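You operate a simulated robot arm through the tools that you are given. There is no shell and no other tool. Be economical: measure what you need, move in short steps, check, and stop when the job is done.

You run a simulated robot arm. Do the job below in one go: nothing can be reset, and whatever is moved stays where it is left.

JOB
Slide the drawer divider to its mark and put the purple and pink rolls on either side of it.
Fine: it is in the tape drawer; shut the drawer after.

The check looks at the end state, three seconds after you hand in, the way a careful person would. Anything else that was tipped, shoved, dropped, spilled or broken makes it a failure.

ROBOT AND FRAMES
A 6-joint arm with a two-finger parallel gripper, fixed in place. Base frame: the origin is at the foot of the arm, x ahead of it, y to its left, z up. Lengths are in mm, angles in degrees, forces in N, time in s.
With the tool pointing down near the work surface it reaches from about 180 to 760 mm from the base axis. Its first joint turns from -166.0 to 166.0 degrees. Payload 3.91 kg.
The TCP is the grasp point between the finger pads, 30 mm short of the fingertips. In the tool frame z runs along the fingers and y along their closing line. The gripper opens to 110 mm. The fingers are 20 mm wide and 10 mm thick; the gripper's body (48 by 112 mm) begins 55 mm behind the TCP.
Orientation is that of the tool frame in the base frame, as a unit quaternion [x, y, z, w]. With the fingers straight down and closing along the base's y, the tool's x points along the base's -x, its y along +y and its z along -z.

CONTROLS
- The arm moves only by the tool jog_arm. Its arguments are lists of equal length, an entry for each row: "slide": the shift along the tool's x, y, z in mm, a list of three; "delta_rot": the turn, a rotation vector about the tool's x, y, z in degrees, a list of three; "fingers": the closure in counts, from 0 (fully open) to 255 (shut). In form: {"slide": [[x, y, z], ...], "delta_rot": [[rx, ry, rz], ...], "fingers": [fingers, ...]}. A call has 1 to 20 rows; each row shifts and turns the commanded pose from where the row before left it, along the tool's axes as they then stand. Each row takes 0.2 s and may step no farther than 50 mm and 8.6 degrees from the row before; otherwise, or with a gripper value out of range, the whole call is refused. A pose out of reach is approached as far as the arm can. The call stops where the force on the tool passes 40 N (or 10 N more than at its start, if that is more) or the arm is blocked; 0.2 s more then pass. Each finger travels about 45 mm/s and halts on what it meets, pressing with about 25 N; the grip force reading is that of the motor and also rises with nothing between the fingers. The clock runs only during rows and for 0.2 s after the last one: add rows that do not move to give the fingers time. The reply holds the time, the measured pose of the TCP, the force on the tool along the base axes, the opening and the grip force, in the units named above and with some noise, with the torque about the TCP (base axes, N m) and any sound that the robot's microphone picked up.
- Cameras (640 x 400 px; columns grow to the right, rows downward): "scene" is fixed at [222, 500.2, 1372.6]; the picture's right is [-0.83, -0.55, 0.00], its down [-0.34, 0.51, -0.79] and it looks along [0.43, -0.66, -0.62] (base axes); focal length 353 px, centre (320, 200). "wrist" rides on the gripper at [71, 22, -107] in the tool frame; the picture's right is [-0.29, 0.96, 0.00], its down [-0.76, -0.23, -0.61] and it looks along [-0.58, -0.18, 0.79] (tool axes); focal length 243 px, centre (320, 200). There is no depth. A picture from a camera that has moved, and an enlarged one, comes with that camera's place and axes in the base frame and with its lens.
- snapshot(camera): a new picture of that camera. It takes no simulated time.
- move_column(by): slides the trunk up (or, below 0, down) by that many mm; the arm rides with it, the base frame stays. It gives what a move gives, with no picture.
- close_up(camera, box): a new picture of the part [left, top, right, bottom] of that camera's present view, enlarged. It takes no simulated time.
- hand_in(): hands the job in; it is judged then, once.

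Work in short steps. Places have to be worked out from the pictures, the camera data and where the tool is seen: move nearer, look again, correct. Check each grasp and each placing, and mend what went wrong. You have 120 turns and 84 pictures in all, those below and enlarged ones among them. Open the gripper and draw the arm clear of the work before you hand the job in, unless the task says otherwise; then end with one line.

The tools are called after "Emit:" as a command line: name --argument value ..., lists and objects as JSON in quotes. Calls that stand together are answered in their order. jog_arm: Moves the arm, as the interface text tells. Its arguments: {"type":"object","properties":{"slide":{"type":"array","items":{"type":"array","items":{"type":"number"}}},"delta_rot":{"type":"array","items":{"type":"array","items":{"type":"number"}}},"fingers":{"type":"array","items":{"type":"number"}}},"required":["slide","delta_rot","fingers"]} The other tools are called the same way: move_column (by) slides the trunk up or down; snapshot (camera) takes a picture; close_up (camera, box) takes an enlarged picture of a part of a camera's view; hand_in () hands the job in.

At the start:

```text
t: 0.0
tool_pos: [451.3, -238.0, 1008.3]
tool_rot: [0.001, 1.0, 0.0, 0.0]
force: [-0.6, -0.1, -0.9]
torque: [0.02, 0.0, -0.01]
finger_gap: 110.0
grasp_force: 0.0
trunk travel left (down, up): [-475.0, 115.0]
```

scene: 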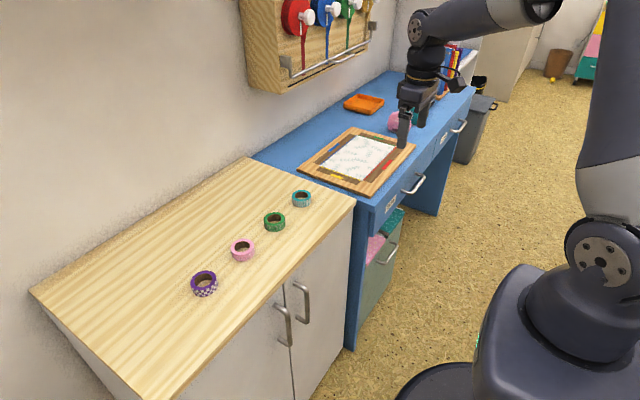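
wrist: 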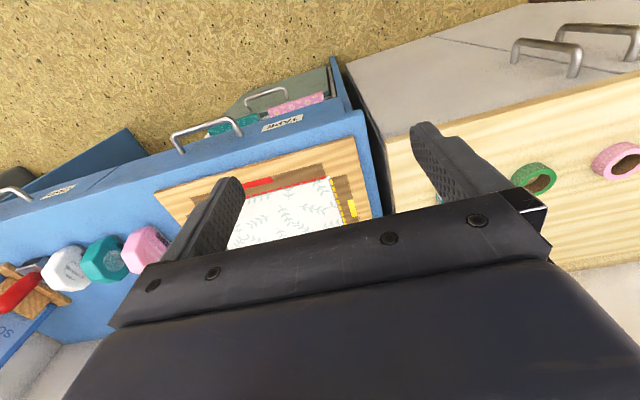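

The drawer labels are visible on the blue desk; I zoom in to read them and see the furniture.

Emit:
close_up --camera "scene" --box '[300, 80, 500, 280]'

Emit:
close_up --camera "wrist" --box '[0, 60, 400, 270]'

Emit:
close_up --camera "scene" --box '[160, 160, 360, 320]'

```text
2.00 times, centred on (400, 180) of scene
camera zoom: at [222.0, 500.2, 1372.6], right [-0.83, -0.55, 0.0], down [-0.34, 0.51, -0.79], along [0.43, -0.66, -0.62], focal length 706 px, centre (160, 240)
```

zoom: 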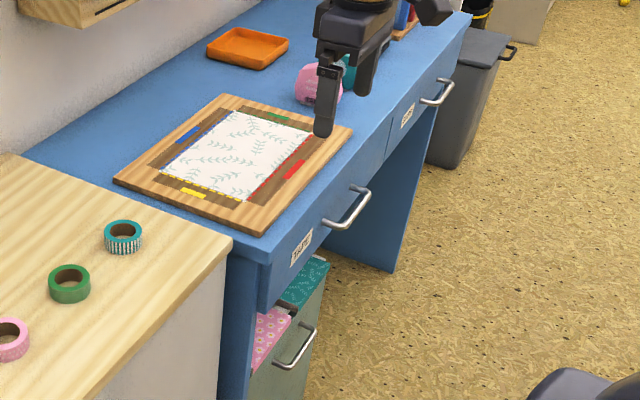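

```text
1.60 times, centred on (200, 165) of wrist
camera zoom: at [379.7, -215.9, 1115.2], right [0.29, 0.96, 0.0], down [0.76, -0.23, 0.61], along [0.58, -0.18, -0.79], focal length 388 px, centre (512, 256)
```

zoom: 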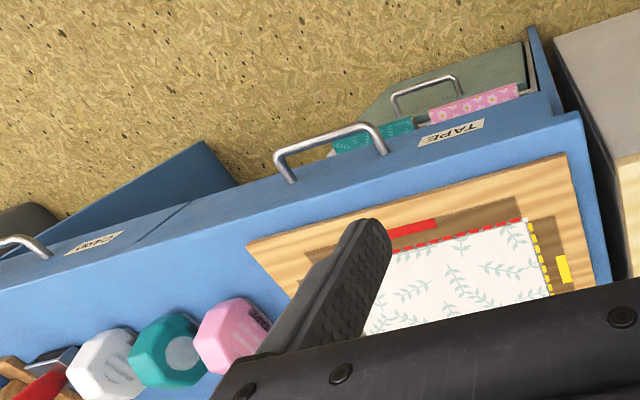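

```text
2.50 times, centred on (260, 240) of scene
camera zoom: at [222.0, 500.2, 1372.6], right [-0.83, -0.55, 0.0], down [-0.34, 0.51, -0.79], along [0.43, -0.66, -0.62], focal length 883 px, centre (470, 100)
```

zoom: 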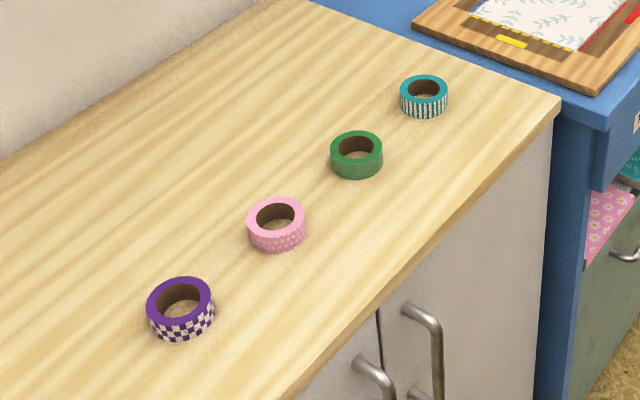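

The TAPE drawer's label is near (500, -322, 703), with its handle at about y -420. I move the wrist camera to look straight at that drawer front.

Emit:
jog_arm --slide '[[25, -45, 15], [25, -45, 15], [25, -45, 15], [25, -45, 15], [0, 0, 0]]' --delta_rot '[[0, 0, 0], [0, 0, 0], [0, 0, 0], [0, 0, 0], [0, 0, 0]]' --fingers '[0, 0, 0, 0, 0]'

Emit:
snapshot --camera "wrist"

```text
refused: row 1 steps farther than a row can; nothing moved
```

```text
78 pictures are left
camera wrist: at [379.7, -215.9, 1115.2], right [0.29, 0.96, 0.0], down [0.76, -0.23, 0.61], along [0.58, -0.18, -0.79], focal length 243 px, centre (320, 200)
```

wrist: 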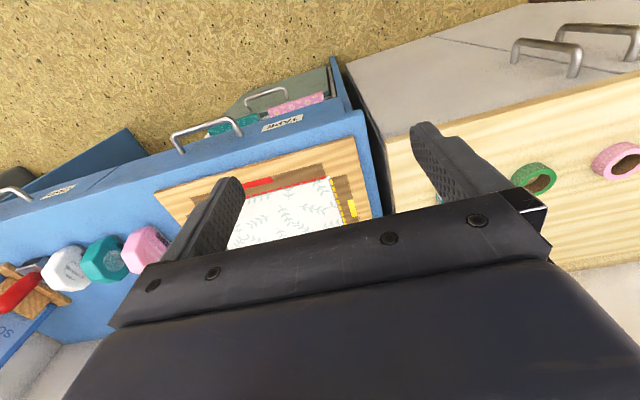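

The rows were a bit too long; I use shorter ones.

Emit:
jog_arm --slide '[[20, -38, 12], [20, -38, 12], [20, -38, 12], [20, -38, 12], [20, -38, 12], [0, 0, 0]]' --delta_rot '[[0, 0, 0], [0, 0, 0], [0, 0, 0], [0, 0, 0], [0, 0, 0], [0, 0, 0]]' --fingers '[0, 0, 0, 0, 0, 0]'

Emit:
snapshot --camera "wrist"

```text
t: 1.4
tool_pos: [350.0, -429.8, 948.2]
tool_rot: [0.0, 1.0, 0.0, 0.0]
force: [-0.3, -1.1, 0.6]
torque: [-0.01, 0.0, 0.02]
finger_gap: 110.0
grasp_force: 0.1
trunk travel left (down, up): [-475.0, 115.0]
```

```text
77 pictures are left
camera wrist: at [279.0, -407.1, 1055.0], right [0.29, 0.96, 0.0], down [0.76, -0.23, 0.61], along [0.58, -0.18, -0.79], focal length 243 px, centre (320, 200)
```

wrist: 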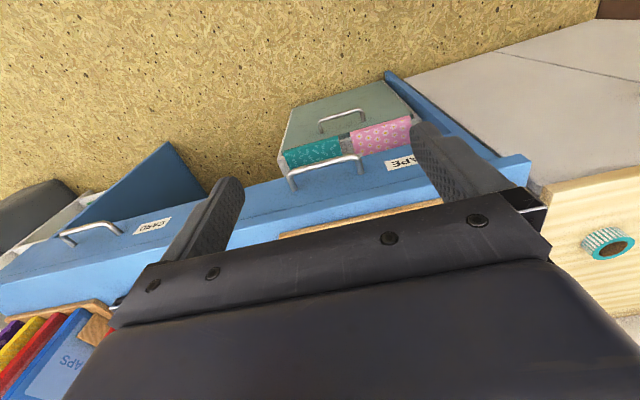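

From two views the handle bar is near (473, -459, 699), running y -520 to -398, with the front at x about 501 and the desk top near 780. I'll hook the bar with one open finger; first I turn the tool 90° so it closes along x.

Emit:
jog_arm --slide '[[0, 0, 0], [0, 0, 0], [0, 0, 0], [0, 0, 0], [0, 0, 0], [0, 0, 0], [0, 0, 0], [0, 0, 0], [0, 0, 0], [0, 0, 0], [0, 0, 0], [0, 0, 0]]' --delta_rot '[[0, 0, 8.1818], [0, 0, 8.1818], [0, 0, 8.1818], [0, 0, 8.1818], [0, 0, 8.1818], [0, 0, 8.1818], [0, 0, 8.1818], [0, 0, 8.1818], [0, 0, 8.1818], [0, 0, 8.1818], [0, 0, 8.1818], [0, 0, 0]]' --fingers '[0, 0, 0, 0, 0, 0, 0, 0, 0, 0, 0, 0]'

Emit:
snapshot --camera "wrist"

```text
t: 4.0
tool_pos: [350.7, -428.3, 948.2]
tool_rot: [0.708, 0.706, 0.001, 0.0]
force: [0.4, 0.9, 0.3]
torque: [0.02, -0.03, -0.03]
finger_gap: 110.2
grasp_force: 0.0
trunk travel left (down, up): [-475.0, 115.0]
```

```text
76 pictures are left
camera wrist: at [372.4, -356.4, 1055.2], right [0.96, -0.29, 0.0], down [-0.23, -0.76, 0.61], along [-0.18, -0.58, -0.79], focal length 243 px, centre (320, 200)
```

wrist: 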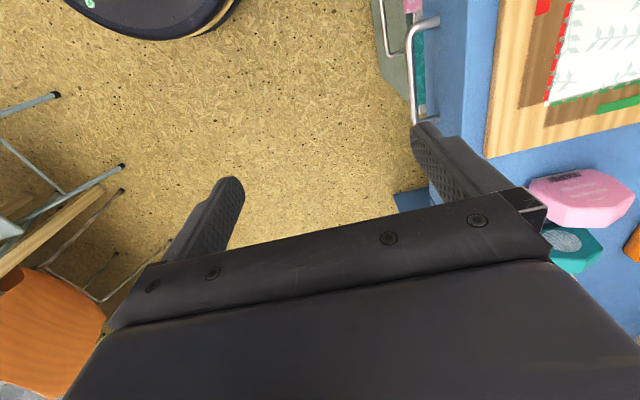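

Tool is turned (tool x=+y, y=+x). I move so the far finger stands over the gap behind the bar (TCP x 428) with tips still above it, and look.

Emit:
jog_arm --slide '[[-15, 39, 20], [-15, 39, 20], [0, 0, 40], [0, 0, 40], [0, 0, 40], [0, 0, 20], [0, 0, 0]]' --delta_rot '[[0, 0, 0], [0, 0, 0], [0, 0, 0], [0, 0, 0], [0, 0, 0], [0, 0, 0], [0, 0, 0]]' --fingers '[0, 0, 0, 0, 0, 0, 0]'

Emit:
snapshot --camera "wrist"

Emit:
close_up --camera "scene" --box '[360, 110, 480, 230]'

```text
t: 5.6
tool_pos: [428.0, -458.0, 769.0]
tool_rot: [0.707, 0.707, 0.0, 0.001]
force: [0.4, -0.7, 0.7]
torque: [0.0, -0.02, -0.01]
finger_gap: 110.0
grasp_force: 0.0
trunk travel left (down, up): [-475.0, 115.0]
```

```text
75 pictures are left
camera wrist: at [449.8, -386.9, 874.8], right [0.96, -0.29, 0.0], down [-0.23, -0.76, 0.61], along [-0.18, -0.58, -0.79], focal length 243 px, centre (320, 200)
```

wrist: 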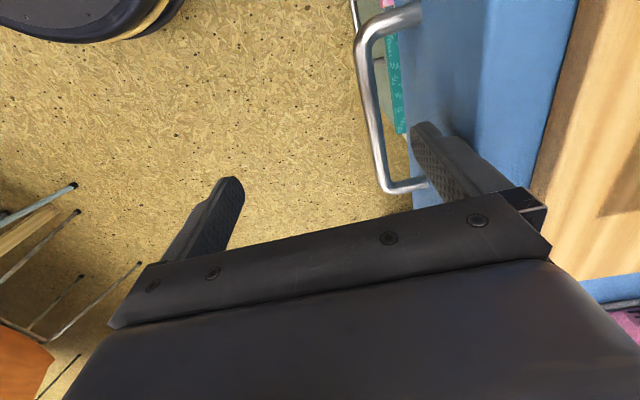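

```text
3.33 times, centred on (420, 170) of scene
camera zoom: at [222.0, 500.2, 1372.6], right [-0.83, -0.55, 0.0], down [-0.34, 0.51, -0.79], along [0.43, -0.66, -0.62], focal length 1177 px, centre (-13, 300)
```

zoom: 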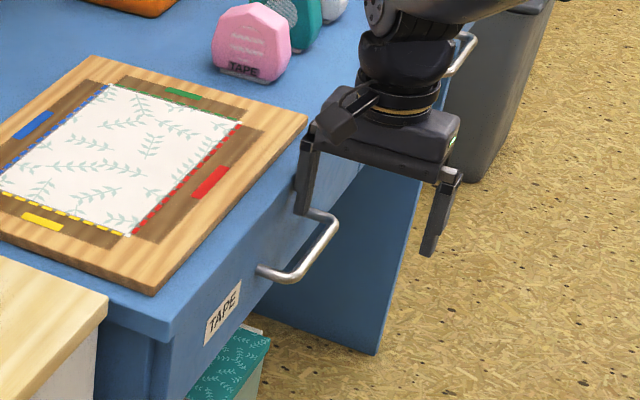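

The far finger (x 483–493) lines up between bar (about 470) and front (501). I lower 55 mm.

Emit:
jog_arm --slide '[[0, 0, 20], [0, 0, 20], [0, 0, 15], [0, 0, 0]]' --delta_rot '[[0, 0, 0], [0, 0, 0], [0, 0, 0], [0, 0, 0]]' --fingers '[0, 0, 0, 0]'

Emit:
close_up --camera "scene" --box '[360, 110, 480, 230]'

```text
t: 6.6
tool_pos: [429.0, -457.7, 713.1]
tool_rot: [0.707, 0.707, 0.001, 0.0]
force: [0.4, 0.3, -0.7]
torque: [0.02, 0.01, 0.02]
finger_gap: 110.1
grasp_force: 0.1
trunk travel left (down, up): [-475.0, 115.0]
```

```text
3.33 times, centred on (420, 170) of scene
camera zoom: at [222.0, 500.2, 1372.6], right [-0.83, -0.55, 0.0], down [-0.34, 0.51, -0.79], along [0.43, -0.66, -0.62], focal length 1177 px, centre (-13, 300)
```

zoom: 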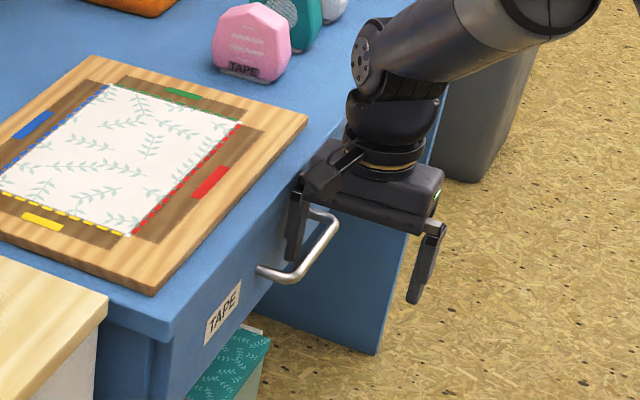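

The finger is behind the bar. I pull slowly toward -x.

Emit:
jog_arm --slide '[[0, -12, 0], [0, -12, 0], [0, -12, 0], [0, -12, 0], [0, -12, 0], [0, 0, 0]]' --delta_rot '[[0, 0, 0], [0, 0, 0], [0, 0, 0], [0, 0, 0], [0, 0, 0], [0, 0, 0]]' --fingers '[0, 0, 0, 0, 0, 0]'

Emit:
snapshot --camera "scene"

```text
t: 8.0
tool_pos: [367.6, -458.7, 712.8]
tool_rot: [0.707, 0.707, 0.0, 0.0]
force: [0.5, 0.4, -0.3]
torque: [0.0, 0.0, 0.01]
finger_gap: 110.2
grasp_force: 0.1
trunk travel left (down, up): [-475.0, 115.0]
```

```text
72 pictures are left
```

scene: 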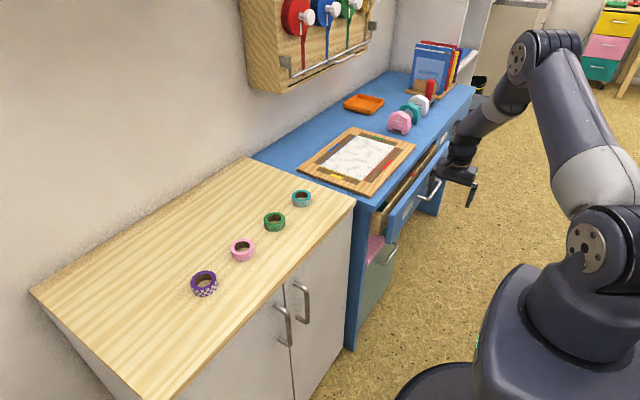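

The drawer is opening freely. I keep pulling.

Emit:
jog_arm --slide '[[0, -15, 0], [0, -15, 0], [0, -15, 0], [0, -15, 0], [0, -15, 0], [0, -15, 0], [0, -15, 0], [0, -15, 0], [0, 0, 0]]' --delta_rot '[[0, 0, 0], [0, 0, 0], [0, 0, 0], [0, 0, 0], [0, 0, 0], [0, 0, 0], [0, 0, 0], [0, 0, 0], [0, 0, 0]]' --fingers '[0, 0, 0, 0, 0, 0, 0, 0, 0]'

Emit:
close_up --camera "scene" --box '[340, 110, 500, 270]'

```text
t: 10.0
tool_pos: [247.6, -457.1, 713.8]
tool_rot: [0.707, 0.707, 0.0, 0.0]
force: [0.6, -0.8, 0.1]
torque: [-0.02, 0.01, 0.0]
finger_gap: 109.8
grasp_force: 0.0
trunk travel left (down, up): [-475.0, 115.0]
```

```text
2.50 times, centred on (420, 190) of scene
camera zoom: at [222.0, 500.2, 1372.6], right [-0.83, -0.55, 0.0], down [-0.34, 0.51, -0.79], along [0.43, -0.66, -0.62], focal length 883 px, centre (70, 225)
```

zoom: 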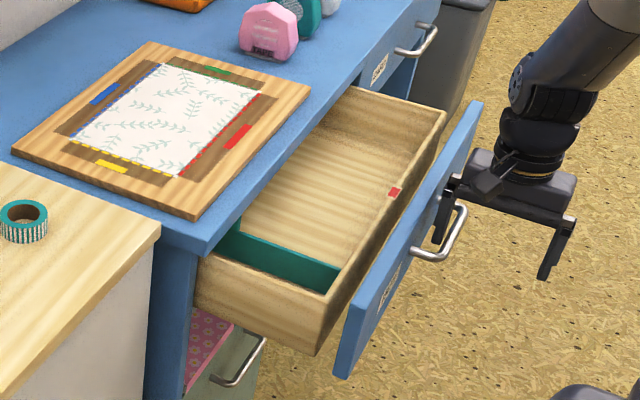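

Inside I see the teal divider near the left end and a red mark on the front wall's rim. I pull further for room.

Emit:
jog_arm --slide '[[0, -12, 0], [0, -12, 0], [0, -12, 0], [0, -12, 0], [0, -12, 0], [0, -12, 0], [0, 0, 0]]' --delta_rot '[[0, 0, 0], [0, 0, 0], [0, 0, 0], [0, 0, 0], [0, 0, 0], [0, 0, 0], [0, 0, 0]]' --fingers '[0, 0, 0, 0, 0, 0, 0]'

Emit:
close_up --camera "scene" --box '[340, 110, 500, 270]'

```text
t: 11.6
tool_pos: [176.9, -457.6, 713.1]
tool_rot: [0.707, 0.707, 0.0, 0.0]
force: [0.2, 0.0, 0.8]
torque: [0.01, 0.01, 0.02]
finger_gap: 109.8
grasp_force: 0.0
trunk travel left (down, up): [-475.0, 115.0]
```

```text
2.50 times, centred on (420, 190) of scene
camera zoom: at [222.0, 500.2, 1372.6], right [-0.83, -0.55, 0.0], down [-0.34, 0.51, -0.79], along [0.43, -0.66, -0.62], focal length 883 px, centre (70, 225)
```

zoom: 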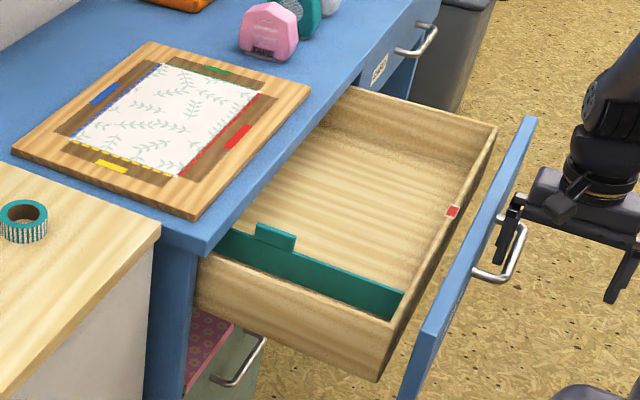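

The divider has a grip tab near x 450, close to the desk edge. I pull some more to get clearance.

Emit:
jog_arm --slide '[[0, -10, 0], [0, -10, 0], [0, -10, 0], [0, -10, 0], [0, -10, 0], [0, 0, 0]]' --delta_rot '[[0, 0, 0], [0, 0, 0], [0, 0, 0], [0, 0, 0], [0, 0, 0], [0, 0, 0]]' --fingers '[0, 0, 0, 0, 0, 0]'

Emit:
close_up --camera "scene" --box '[340, 110, 500, 270]'

```text
t: 13.0
tool_pos: [126.5, -458.7, 712.8]
tool_rot: [0.707, 0.707, 0.0, 0.0]
force: [-0.2, 0.2, -0.3]
torque: [0.01, 0.0, -0.04]
finger_gap: 109.9
grasp_force: 0.1
trunk travel left (down, up): [-475.0, 115.0]
```

```text
2.50 times, centred on (420, 190) of scene
camera zoom: at [222.0, 500.2, 1372.6], right [-0.83, -0.55, 0.0], down [-0.34, 0.51, -0.79], along [0.43, -0.66, -0.62], focal length 883 px, centre (70, 225)
```

zoom: 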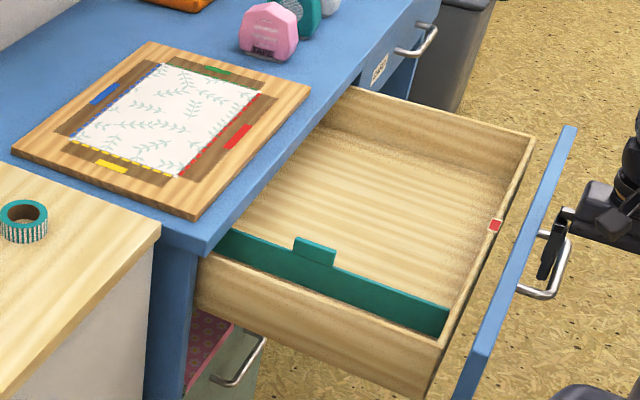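

Good: the tab is now near x 400. I unload the finger, rise straight up, then look down into the drawer.

Emit:
jog_arm --slide '[[0, 4, 0], [0, 0, -30], [0, 0, -45], [0, 0, -45], [0, 0, -45], [30, 35, -10], [30, 35, 0], [30, 35, 0], [30, 35, 0], [30, 20, 0], [0, 0, 0]]' --delta_rot '[[0, 0, 0], [0, 0, 0], [0, 0, 0], [0, 0, 0], [0, 0, 0], [0, 0, 0], [0, 0, 0], [0, 0, 0], [0, 0, 0], [0, 0, 0], [0, 0, 0]]' --fingers '[0, 0, 0, 0, 0, 0, 0, 0, 0, 0, 0]'

Emit:
snapshot --camera "wrist"

Emit:
snapshot --camera "scene"

```text
t: 15.4
tool_pos: [291.1, -307.5, 887.8]
tool_rot: [0.708, 0.707, 0.001, 0.0]
force: [0.2, -0.1, 0.5]
torque: [0.01, -0.02, 0.0]
finger_gap: 109.8
grasp_force: 0.0
trunk travel left (down, up): [-475.0, 115.0]
```

```text
68 pictures are left
camera wrist: at [313.8, -235.8, 995.4], right [0.96, -0.29, 0.0], down [-0.23, -0.76, 0.61], along [-0.18, -0.58, -0.79], focal length 243 px, centre (320, 200)
```

wrist: 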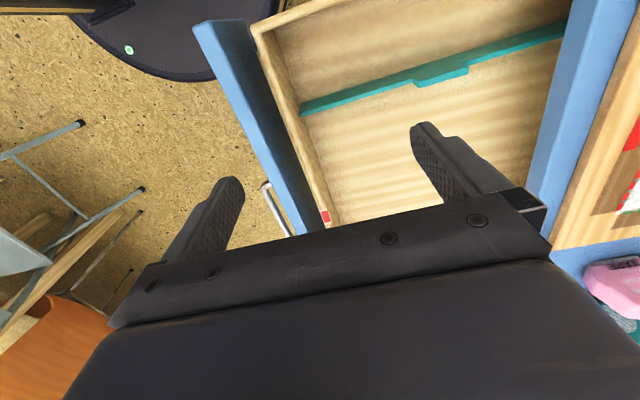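

```text
67 pictures are left
```

scene: 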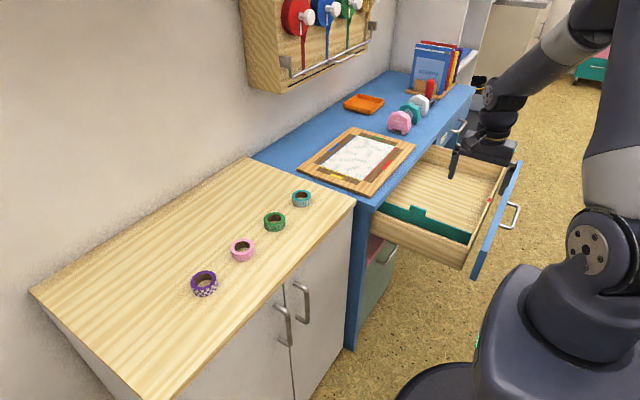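

From both views: tab top at about (416, -315, 722); red mark at about (252, -463, 724) on the front rim. I turn the tool back so it closes along y and the camera faces the front rim.

Emit:
jog_arm --slide '[[0, 0, 0], [0, 0, 0], [0, 0, 0], [0, 0, 0], [0, 0, 0], [0, 0, 0], [0, 0, 0], [0, 0, 0], [0, 0, 0], [0, 0, 0], [0, 0, 0], [-40, 0, 0], [-40, -5, 20], [-33, 0, 20], [0, 0, 0]]' --delta_rot '[[0, 0, -8.1818], [0, 0, -8.1818], [0, 0, -8.1818], [0, 0, -8.1818], [0, 0, -8.1818], [0, 0, -8.1818], [0, 0, -8.1818], [0, 0, -8.1818], [0, 0, -8.1818], [0, 0, -8.1818], [0, 0, -8.1818], [0, 0, 0], [0, 0, 0], [0, 0, 0], [0, 0, 0]]' --fingers '[0, 0, 0, 0, 0, 0, 0, 0, 0, 50, 80, 110, 110, 110, 110]'

Emit:
snapshot --camera "wrist"

Emit:
close_up --camera "scene" --box '[360, 130, 520, 270]'

```text
t: 18.6
tool_pos: [405.3, -313.5, 848.9]
tool_rot: [0.0, 1.0, 0.0, 0.0]
force: [-1.3, 1.1, -0.6]
torque: [-0.01, -0.01, 0.0]
finger_gap: 62.6
grasp_force: 0.0
trunk travel left (down, up): [-475.0, 115.0]
```

```text
66 pictures are left
camera wrist: at [333.7, -292.1, 955.8], right [0.29, 0.96, 0.0], down [0.76, -0.23, 0.61], along [0.58, -0.18, -0.79], focal length 243 px, centre (320, 200)
```

wrist: 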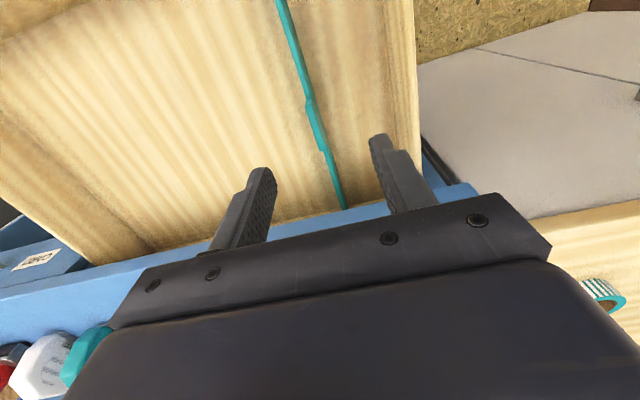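

```text
2.86 times, centred on (440, 200) of scene
camera zoom: at [222.0, 500.2, 1372.6], right [-0.83, -0.55, 0.0], down [-0.34, 0.51, -0.79], along [0.43, -0.66, -0.62], focal length 1009 px, centre (-23, 200)
```

zoom: 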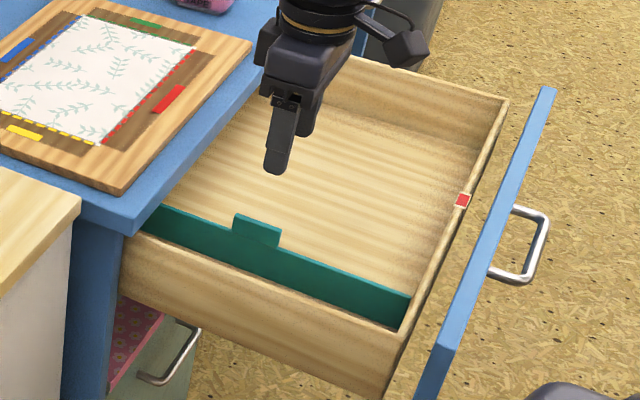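

The tab is at about (413, -320). I align and descend with the fingers straddling it.

Emit:
jog_arm --slide '[[-8, -6, 30], [0, 0, 40], [0, 0, 25], [0, 0, 0]]' --delta_rot '[[0, 0, 0], [0, 0, 0], [0, 0, 0], [0, 0, 0]]' --fingers '[110, 110, 110, 110]'

Emit:
snapshot --camera "wrist"

```text
t: 19.6
tool_pos: [411.2, -319.0, 753.0]
tool_rot: [0.001, 1.0, 0.0, 0.0]
force: [-0.5, 0.1, 1.0]
torque: [-0.02, 0.03, -0.01]
finger_gap: 62.5
grasp_force: 0.0
trunk travel left (down, up): [-475.0, 115.0]
```

```text
64 pictures are left
camera wrist: at [341.1, -297.8, 859.9], right [0.29, 0.96, 0.0], down [0.76, -0.23, 0.61], along [0.58, -0.18, -0.79], focal length 243 px, centre (320, 200)
```

wrist: 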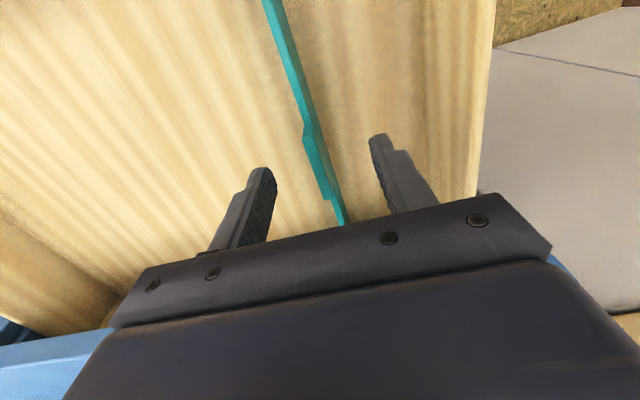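

Aligned. Descend and close on the tab.

Emit:
jog_arm --slide '[[0, -1.5, 15], [0, 0, 11], [0, 0, 0], [0, 0, 0], [0, 0, 0], [0, 0, 0], [0, 0, 0], [0, 0, 0], [0, 0, 0]]' --delta_rot '[[0, 0, 0], [0, 0, 0], [0, 0, 0], [0, 0, 0], [0, 0, 0], [0, 0, 0], [0, 0, 0], [0, 0, 0], [0, 0, 0]]' --fingers '[110, 110, 160, 200, 220, 255, 255, 255, 255]'

Emit:
snapshot --camera "wrist"

```text
t: 21.6
tool_pos: [411.6, -321.6, 727.3]
tool_rot: [0.001, 1.0, 0.0, 0.0]
force: [-1.2, 1.1, -1.8]
torque: [0.01, -0.03, 0.07]
finger_gap: 7.5
grasp_force: 45.3
trunk travel left (down, up): [-475.0, 115.0]
```

```text
63 pictures are left
camera wrist: at [340.9, -298.8, 833.9], right [0.29, 0.96, 0.0], down [0.76, -0.23, 0.61], along [0.58, -0.18, -0.79], focal length 243 px, centre (320, 200)
```

wrist: 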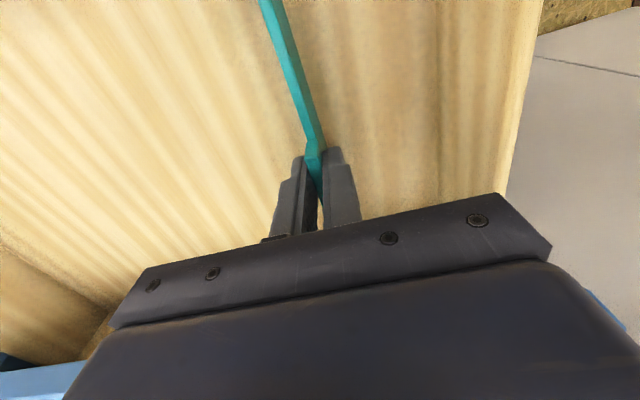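

The tab is gripped (7.5 mm). Slide the divider toward -y in small steps.

Emit:
jog_arm --slide '[[0, -8, 0], [0, -10, 0], [0, -10, 0], [0, -10, 0], [0, -10, 0], [0, -10, 0], [0, -10, 0], [0, -10, 0], [0, -10, 0], [0, -10, 0], [0, 0, 0]]' --delta_rot '[[0, 0, 0], [0, 0, 0], [0, 0, 0], [0, 0, 0], [0, 0, 0], [0, 0, 0], [0, 0, 0], [0, 0, 0], [0, 0, 0], [0, 0, 0], [0, 0, 0]]' --fingers '[255, 255, 255, 255, 255, 255, 255, 255, 255, 255, 255]'

Emit:
close_up --camera "scene" --box '[380, 130, 520, 270]'

Emit:
snapshot --camera "wrist"

```text
t: 24.0
tool_pos: [411.6, -419.0, 728.1]
tool_rot: [0.001, 1.0, 0.0, -0.001]
force: [0.2, 0.5, -5.4]
torque: [0.0, -0.39, 0.04]
finger_gap: 7.4
grasp_force: 44.9
trunk travel left (down, up): [-475.0, 115.0]
```

```text
2.86 times, centred on (450, 200) of scene
camera zoom: at [222.0, 500.2, 1372.6], right [-0.83, -0.55, 0.0], down [-0.34, 0.51, -0.79], along [0.43, -0.66, -0.62], focal length 1009 px, centre (-51, 200)
```

zoom: 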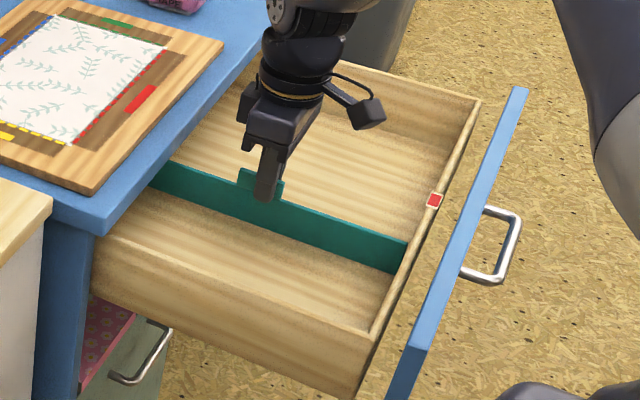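

```text
61 pictures are left
camera wrist: at [340.5, -396.5, 834.0], right [0.29, 0.96, 0.0], down [0.76, -0.23, 0.61], along [0.58, -0.18, -0.79], focal length 243 px, centre (320, 200)
```

wrist: 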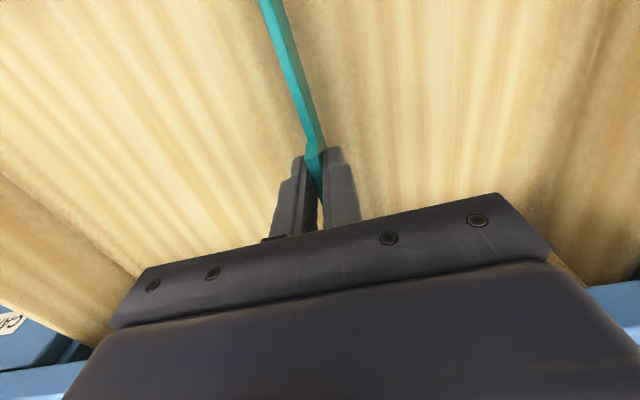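

It slides cleanly (divider at y -419). I slide 41 mm more, toward the mark at about y -460, then release and rise to measure.

Emit:
jog_arm --slide '[[0, -10, 0], [0, -10, 0], [0, -10, 0], [0, -11, 0], [0, 0, 0], [0, 0, 0], [0, 0, 0], [0, 0, -40], [20, -12, -40], [20, -12, -40], [0, 0, -30], [0, 0, 0]]' --delta_rot '[[0, 0, 0], [0, 0, 0], [0, 0, 0], [0, 0, 0], [0, 0, 0], [0, 0, 0], [0, 0, 0], [0, 0, 0], [0, 0, 0], [0, 0, 0], [0, 0, 0], [0, 0, 0]]' --fingers '[255, 255, 255, 255, 255, 180, 130, 110, 110, 110, 110, 110]'

Emit:
snapshot --camera "wrist"

Emit:
close_up --camera "scene" --box '[400, 130, 520, 250]'

```text
t: 26.6
tool_pos: [372.9, -484.6, 876.8]
tool_rot: [0.001, 1.0, 0.001, 0.0]
force: [0.0, -0.1, 0.4]
torque: [0.02, -0.04, -0.04]
finger_gap: 62.5
grasp_force: 0.0
trunk travel left (down, up): [-475.0, 115.0]
```

```text
60 pictures are left
camera wrist: at [301.0, -461.6, 984.6], right [0.29, 0.96, 0.0], down [0.76, -0.23, 0.61], along [0.58, -0.18, -0.79], focal length 243 px, centre (320, 200)
```

wrist: 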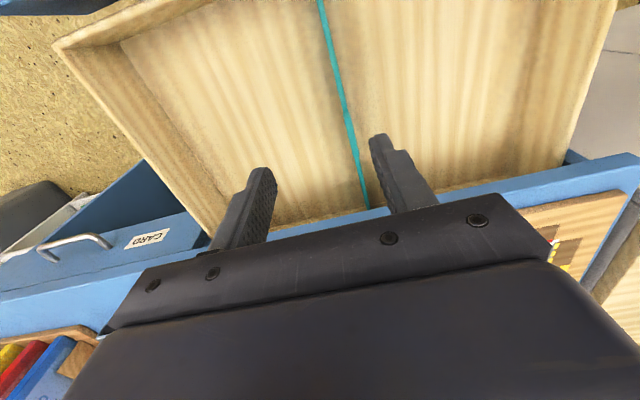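

```text
3.33 times, centred on (460, 190) of scene
camera zoom: at [222.0, 500.2, 1372.6], right [-0.83, -0.55, 0.0], down [-0.34, 0.51, -0.79], along [0.43, -0.66, -0.62], focal length 1177 px, centre (-147, 233)
```

zoom: 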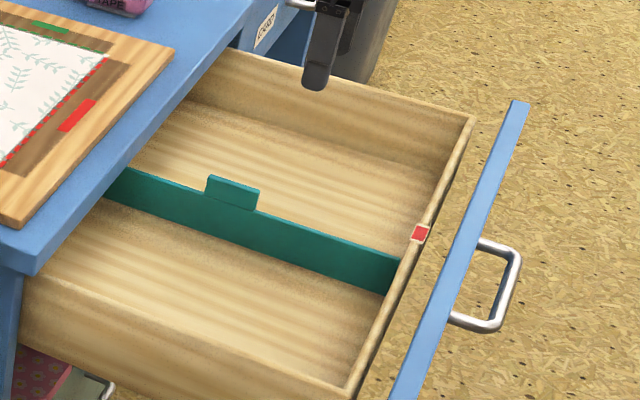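

The front rim is out of the wrist view; I move back 100 mm in x to see the mark with the camera in its plane.

Emit:
jog_arm --slide '[[40, 0, 0], [40, 0, 0], [30, 0, 0], [0, 0, 0]]' --delta_rot '[[0, 0, 0], [0, 0, 0], [0, 0, 0], [0, 0, 0]]' --fingers '[110, 110, 110, 110]'

Emit:
close_up --camera "wrist" --box '[220, 0, 460, 150]'

```text
t: 27.6
tool_pos: [260.9, -482.8, 876.5]
tool_rot: [0.0, 1.0, 0.0, 0.0]
force: [-0.3, 0.2, -0.1]
torque: [0.03, -0.01, 0.01]
finger_gap: 62.6
grasp_force: 0.1
trunk travel left (down, up): [-475.0, 115.0]
```

```text
2.67 times, centred on (340, 75) of wrist
camera zoom: at [190.2, -460.8, 983.4], right [0.29, 0.96, 0.0], down [0.76, -0.23, 0.61], along [0.58, -0.18, -0.79], focal length 647 px, centre (267, 533)
```

zoom: 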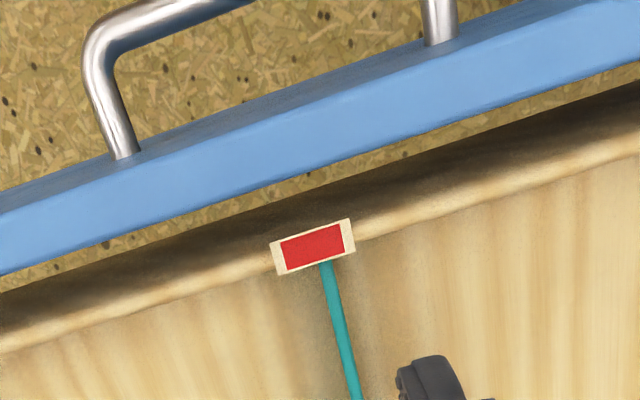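

The mark's centre computes to y ≈ -463.3 and the divider to y ≈ -460. I regrip the tab and shift it 3 mm.

Emit:
jog_arm --slide '[[-40, 5, 0], [-40, 5, 0], [-40, 6, 20], [-31, 6.8, 30], [0, 0, 40], [0, 0, 40], [0, 0, 19], [0, 0, 0]]' --delta_rot '[[0, 0, 0], [0, 0, 0], [0, 0, 0], [0, 0, 0], [0, 0, 0], [0, 0, 0], [0, 0, 0], [0, 0, 0]]' --fingers '[110, 110, 110, 110, 110, 110, 110, 110]'

Emit:
jog_arm --slide '[[0, 0, 0], [0, 0, 0], [0, 0, 0], [0, 0, 0], [0, 0, 0], [0, 0, 0], [0, -1.7, 0], [0, -1.7, 0], [0, 0, 0]]' --delta_rot '[[0, 0, 0], [0, 0, 0], [0, 0, 0], [0, 0, 0], [0, 0, 0], [0, 0, 0], [0, 0, 0], [0, 0, 0], [0, 0, 0]]' --fingers '[180, 220, 255, 255, 255, 255, 255, 255, 255]'

```text
t: 29.4
tool_pos: [413.4, -460.9, 728.9]
tool_rot: [0.001, 1.0, -0.001, 0.0]
force: [0.5, -1.3, 0.6]
torque: [0.01, 0.03, 0.03]
finger_gap: 62.4
grasp_force: 0.1
trunk travel left (down, up): [-475.0, 115.0]
```

```text
t: 31.4
tool_pos: [412.5, -465.7, 729.1]
tool_rot: [-0.001, 1.0, 0.0, 0.0]
force: [0.7, 0.6, 0.2]
torque: [0.03, 0.08, 0.03]
finger_gap: 7.4
grasp_force: 45.2
trunk travel left (down, up): [-475.0, 115.0]
```

Release, rise and recheck against the mark.

Emit:
jog_arm --slide '[[0, 0, 0], [0, 0, 0], [0, 0, 0], [0, 0, -40], [0, 0, -40], [20, -10, -40], [40, -10, -30], [40, 0, 0], [40, 0, 0], [12, 0, 0], [0, 0, 0]]' --delta_rot '[[0, 0, 0], [0, 0, 0], [0, 0, 0], [0, 0, 0], [0, 0, 0], [0, 0, 0], [0, 0, 0], [0, 0, 0], [0, 0, 0], [0, 0, 0], [0, 0, 0]]' --fingers '[200, 150, 110, 110, 110, 110, 110, 110, 110, 110, 110]'

Emit:
close_up --camera "wrist" --box '[220, 0, 460, 150]'

Emit:
snapshot --camera "wrist"

```text
refused: row 7 steps farther than a row can; nothing moved
```

```text
2.67 times, centred on (340, 75) of wrist
camera zoom: at [341.7, -442.2, 835.4], right [0.29, 0.96, 0.0], down [0.76, -0.23, 0.61], along [0.58, -0.18, -0.79], focal length 647 px, centre (267, 533)
```

zoom: 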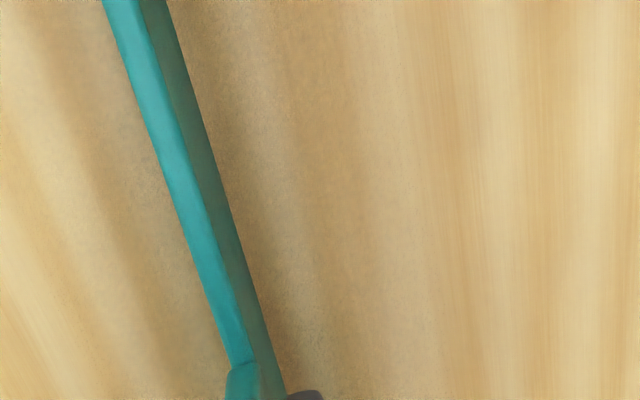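

```text
56 pictures are left
camera wrist: at [341.7, -442.2, 835.4], right [0.29, 0.96, 0.0], down [0.76, -0.23, 0.61], along [0.58, -0.18, -0.79], focal length 243 px, centre (320, 200)
```

wrist: 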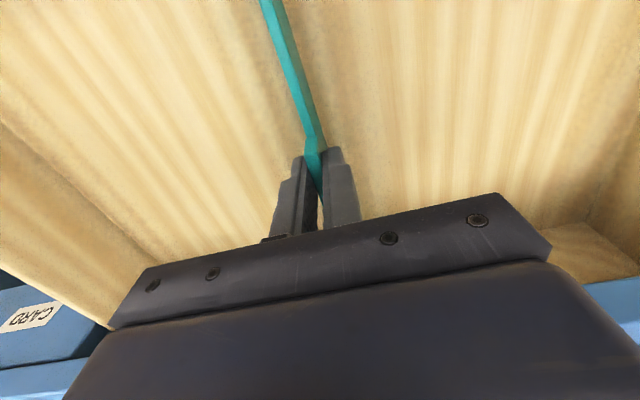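

One row was over the limit; same motion with shorter rows.

Emit:
jog_arm --slide '[[0, 0, 0], [0, 0, 0], [0, 0, 0], [0, 0, -40], [0, 0, -40], [20, -10, -40], [30, -10, -30], [40, 0, 0], [40, 0, 0], [22, 0, 0], [0, 0, 0]]' --delta_rot '[[0, 0, 0], [0, 0, 0], [0, 0, 0], [0, 0, 0], [0, 0, 0], [0, 0, 0], [0, 0, 0], [0, 0, 0], [0, 0, 0], [0, 0, 0], [0, 0, 0]]' --fingers '[200, 150, 110, 110, 110, 110, 110, 110, 110, 110, 110]'

Emit:
close_up --camera "wrist" --box '[220, 0, 460, 150]'

```text
t: 33.8
tool_pos: [260.0, -483.9, 877.4]
tool_rot: [0.0, 1.0, 0.0, -0.001]
force: [-0.2, 0.4, -0.3]
torque: [-0.01, -0.01, -0.03]
finger_gap: 62.6
grasp_force: 0.0
trunk travel left (down, up): [-475.0, 115.0]
```

```text
2.67 times, centred on (340, 75) of wrist
camera zoom: at [189.0, -461.8, 984.6], right [0.29, 0.96, 0.0], down [0.76, -0.23, 0.61], along [0.58, -0.18, -0.79], focal length 647 px, centre (267, 533)
```

zoom: 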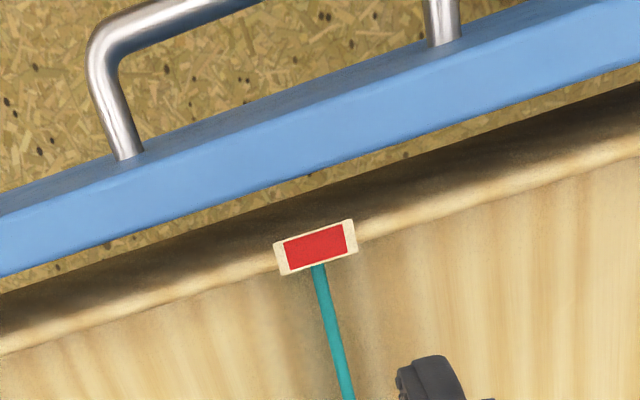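

Divider is now within 1 mm of the mark. Next the rolls: purple near (672, 240) on the counter. I rise and travel there to look.

Emit:
jog_arm --slide '[[0, 0, -37], [0, 0, -37], [-20, 41.4, 0], [-20, 41.4, 0], [-20, 41.4, 0], [-20, 41.4, 0], [-20, 41.4, 0], [-20, 41.4, 0], [-20, 41.4, 0], [-20, 41.4, 0], [-20, 41.4, 0], [-20, 41.4, 0], [-20, 41.4, 0], [-20, 41.4, 0], [-20, 41.4, 0], [-20, 41.4, 0], [-20, 41.4, 0], [-20, 41.4, 0], [-20, 41.4, 0], [0, 0, 0]]' --delta_rot '[[0, 0, 0], [0, 0, 0], [0, 0, 0], [0, 0, 0], [0, 0, 0], [0, 0, 0], [0, 0, 0], [0, 0, 0], [0, 0, 0], [0, 0, 0], [0, 0, 0], [0, 0, 0], [0, 0, 0], [0, 0, 0], [0, 0, 0], [0, 0, 0], [0, 0, 0], [0, 0, 0], [0, 0, 0], [0, 0, 0]]' --fingers '[110, 0, 0, 0, 0, 0, 0, 0, 0, 0, 0, 0, 0, 0, 0, 0, 0, 0, 0, 0]'

Emit:
snapshot --camera "wrist"

Emit:
snapshot --camera "scene"

```text
t: 38.0
tool_pos: [601.5, 220.5, 952.5]
tool_rot: [0.001, 1.0, 0.001, 0.0]
force: [0.0, -0.4, -0.5]
torque: [0.0, -0.04, 0.01]
finger_gap: 109.8
grasp_force: 0.0
trunk travel left (down, up): [-475.0, 115.0]
```

```text
54 pictures are left
camera wrist: at [530.6, 242.2, 1059.7], right [0.29, 0.96, 0.0], down [0.76, -0.23, 0.61], along [0.58, -0.18, -0.79], focal length 243 px, centre (320, 200)
```

wrist: 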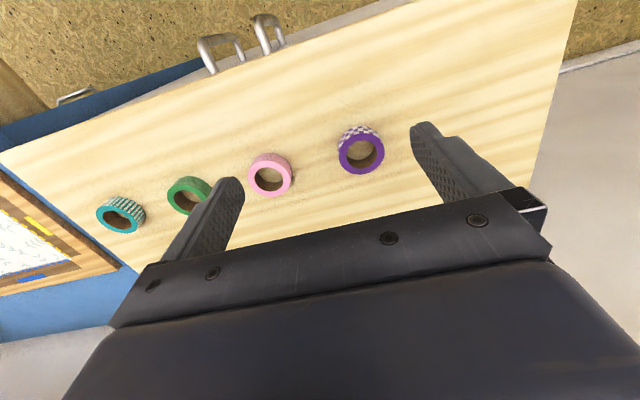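

```text
53 pictures are left
```

scene: 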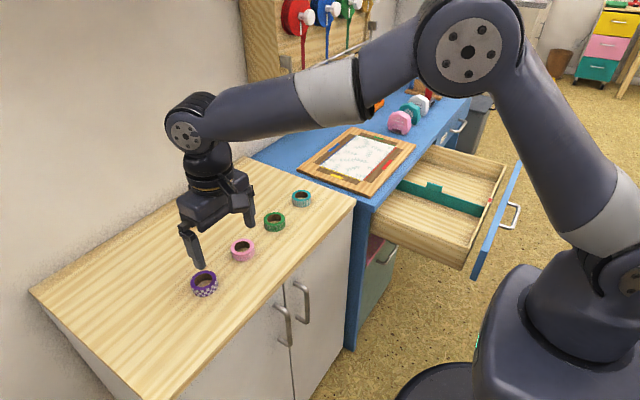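

Purple roll's top is near (654, 249, 824), about 50 mm in diameter. I move above it and recheck.

Emit:
jog_arm --slide '[[-26, 14, 20], [-26, 14, 30], [0, 0, 25], [0, 0, 0]]' --delta_rot '[[0, 0, 0], [0, 0, 0], [0, 0, 0], [0, 0, 0]]' --fingers '[0, 0, 0, 0]'

Emit:
snapshot --camera "wrist"

Emit:
close_up --camera "scene" --box '[140, 180, 300, 320]'

```text
t: 39.0
tool_pos: [652.7, 247.1, 876.8]
tool_rot: [0.0, 1.0, 0.0, -0.001]
force: [-0.4, 0.2, -0.5]
torque: [-0.03, 0.0, 0.01]
finger_gap: 110.1
grasp_force: 0.1
trunk travel left (down, up): [-475.0, 115.0]
```

```text
52 pictures are left
camera wrist: at [582.0, 269.9, 983.6], right [0.29, 0.96, 0.0], down [0.76, -0.23, 0.61], along [0.58, -0.18, -0.79], focal length 243 px, centre (320, 200)
```

wrist: 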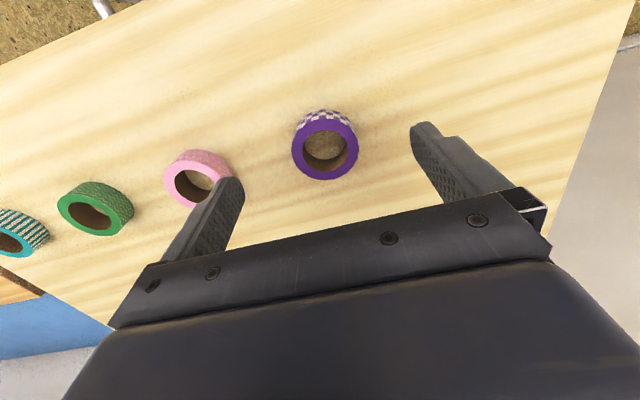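

```text
2.86 times, centred on (220, 250) of scene
camera zoom: at [222.0, 500.2, 1372.6], right [-0.83, -0.55, 0.0], down [-0.34, 0.51, -0.79], along [0.43, -0.66, -0.62], focal length 1009 px, centre (606, 57)
```

zoom: 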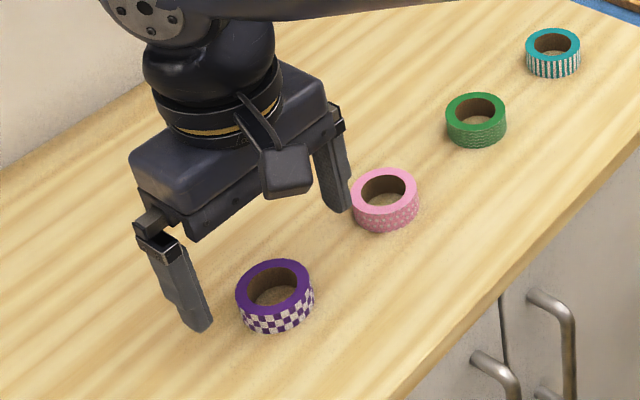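

Best estimate for the purple roll: (649, 251), top z about 830. I descend part way with open fingers and check the level in the scene view.

Emit:
jog_arm --slide '[[3, 4, 12], [0, 0, 12], [0, 0, 0]]' --delta_rot '[[0, 0, 0], [0, 0, 0], [0, 0, 0]]' --fingers '[40, 50, 50]'

Emit:
snapshot --camera "wrist"

Emit:
close_up --camera "scene" --box '[150, 210, 270, 310]'

```text
t: 39.8
tool_pos: [649.7, 251.2, 851.8]
tool_rot: [0.001, 1.0, 0.0, 0.0]
force: [0.9, -0.6, -0.1]
torque: [0.0, 0.03, 0.01]
finger_gap: 88.3
grasp_force: 0.0
trunk travel left (down, up): [-475.0, 115.0]
```

```text
50 pictures are left
camera wrist: at [579.2, 273.6, 959.4], right [0.29, 0.96, 0.0], down [0.76, -0.23, 0.61], along [0.58, -0.18, -0.79], focal length 243 px, centre (320, 200)
```

wrist: 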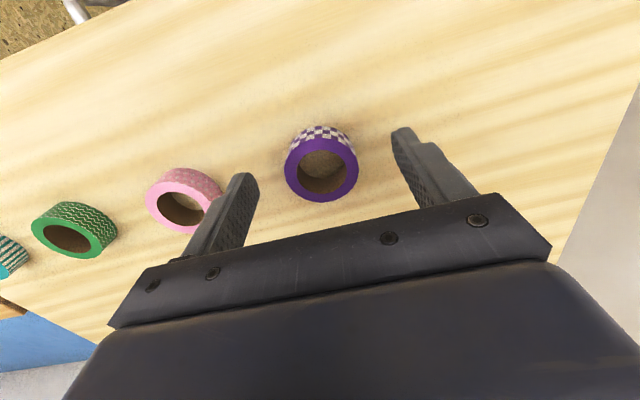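

```text
4.00 times, centred on (210, 260) of scene
camera zoom: at [222.0, 500.2, 1372.6], right [-0.83, -0.55, 0.0], down [-0.34, 0.51, -0.79], along [0.43, -0.66, -0.62], focal length 1413 px, centre (760, -40)
```

zoom: 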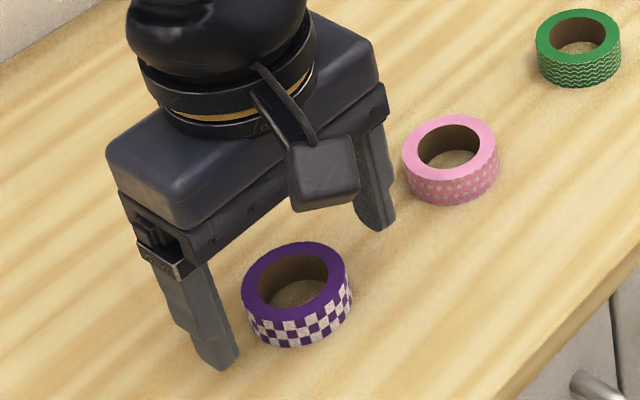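

Three wrist views agree at (655, 250.5), top z 825; counter about 803. I shift 5 mm in x, lower to tips at 810 and close.

Emit:
jog_arm --slide '[[-5, -0.5, 6], [0, 0, 6], [0, 0, 0], [0, 0, 0], [0, 0, 0], [0, 0, 0], [0, 0, 0], [0, 0, 0], [0, 0, 0]]' --delta_rot '[[0, 0, 0], [0, 0, 0], [0, 0, 0], [0, 0, 0], [0, 0, 0], [0, 0, 0], [0, 0, 0], [0, 0, 0], [0, 0, 0]]' --fingers '[50, 50, 80, 110, 130, 150, 170, 180, 180]'

Emit:
close_up --camera "scene" --box '[150, 210, 270, 310]'

```text
t: 41.8
tool_pos: [655.6, 251.2, 840.9]
tool_rot: [0.001, 1.0, 0.0, 0.0]
force: [0.8, -0.1, 0.0]
torque: [-0.01, 0.01, 0.0]
finger_gap: 56.3
grasp_force: 25.3
trunk travel left (down, up): [-475.0, 115.0]
```

```text
4.00 times, centred on (210, 260) of scene
camera zoom: at [222.0, 500.2, 1372.6], right [-0.83, -0.55, 0.0], down [-0.34, 0.51, -0.79], along [0.43, -0.66, -0.62], focal length 1413 px, centre (760, -40)
```

zoom: 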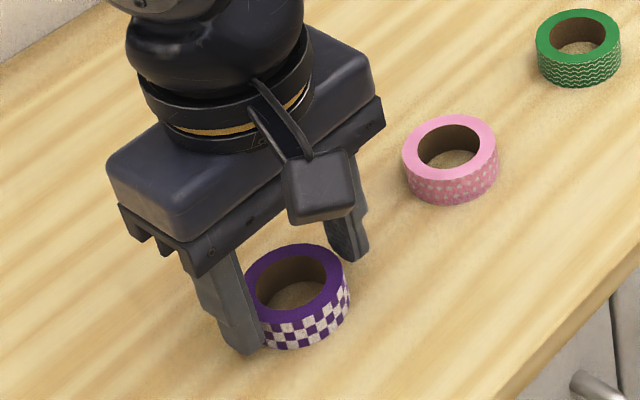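

Roll gripped at 56 mm. Lift and carry it over the drawer's left compartment (385, -345).

Emit:
jog_arm --slide '[[0, 0, -20], [0, 0, -40], [0, 0, -40], [0, 0, -20], [19.3, -42.6, 0], [19.3, -42.6, 0], [19.3, -42.6, 0], [19.3, -42.6, 0], [19.3, -42.6, 0], [19.3, -42.6, 0], [19.3, -42.6, 0], [19.3, -42.6, 0], [19.3, -42.6, 0], [19.3, -42.6, 0], [19.3, -42.6, 0], [19.3, -42.6, 0], [19.3, -42.6, 0], [19.3, -42.6, 0], [0, 0, 0]]' --delta_rot '[[0, 0, 0], [0, 0, 0], [0, 0, 0], [0, 0, 0], [0, 0, 0], [0, 0, 0], [0, 0, 0], [0, 0, 0], [0, 0, 0], [0, 0, 0], [0, 0, 0], [0, 0, 0], [0, 0, 0], [0, 0, 0], [0, 0, 0], [0, 0, 0], [0, 0, 0], [0, 0, 0], [0, 0, 0]]' --fingers '[190, 190, 190, 190, 190, 190, 190, 190, 190, 190, 190, 190, 190, 190, 190, 190, 190, 190, 190]'

Emit:
snapshot --camera "wrist"

Emit:
snapshot --camera "scene"

```text
t: 45.8
tool_pos: [382.9, -344.1, 962.4]
tool_rot: [0.0, 1.0, 0.0, 0.001]
force: [0.1, 0.7, -0.6]
torque: [0.04, -0.01, -0.03]
finger_gap: 56.4
grasp_force: 24.6
trunk travel left (down, up): [-475.0, 115.0]
```

```text
47 pictures are left
camera wrist: at [312.2, -323.1, 1069.3], right [0.29, 0.96, 0.0], down [0.76, -0.23, 0.61], along [0.58, -0.18, -0.79], focal length 243 px, centre (320, 200)
```

wrist: 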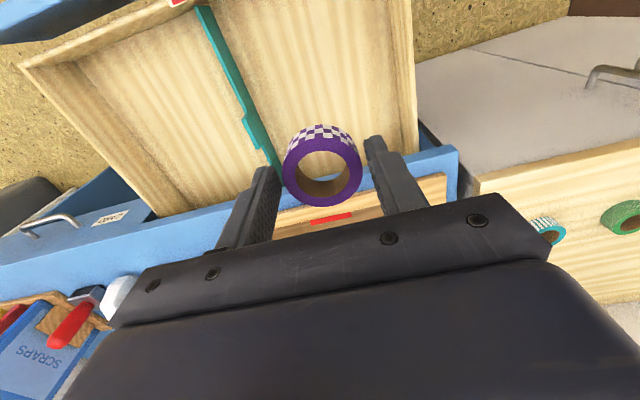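

```text
46 pictures are left
```

scene: 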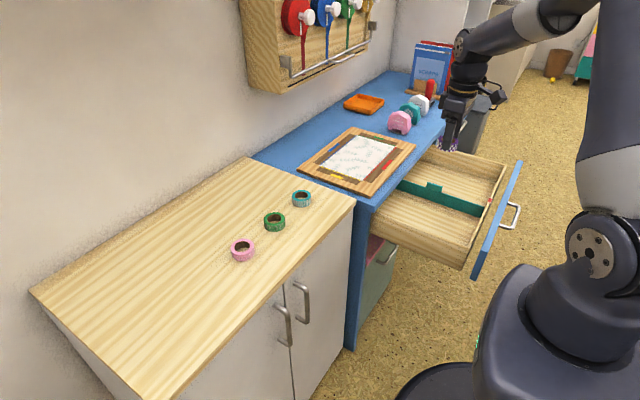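

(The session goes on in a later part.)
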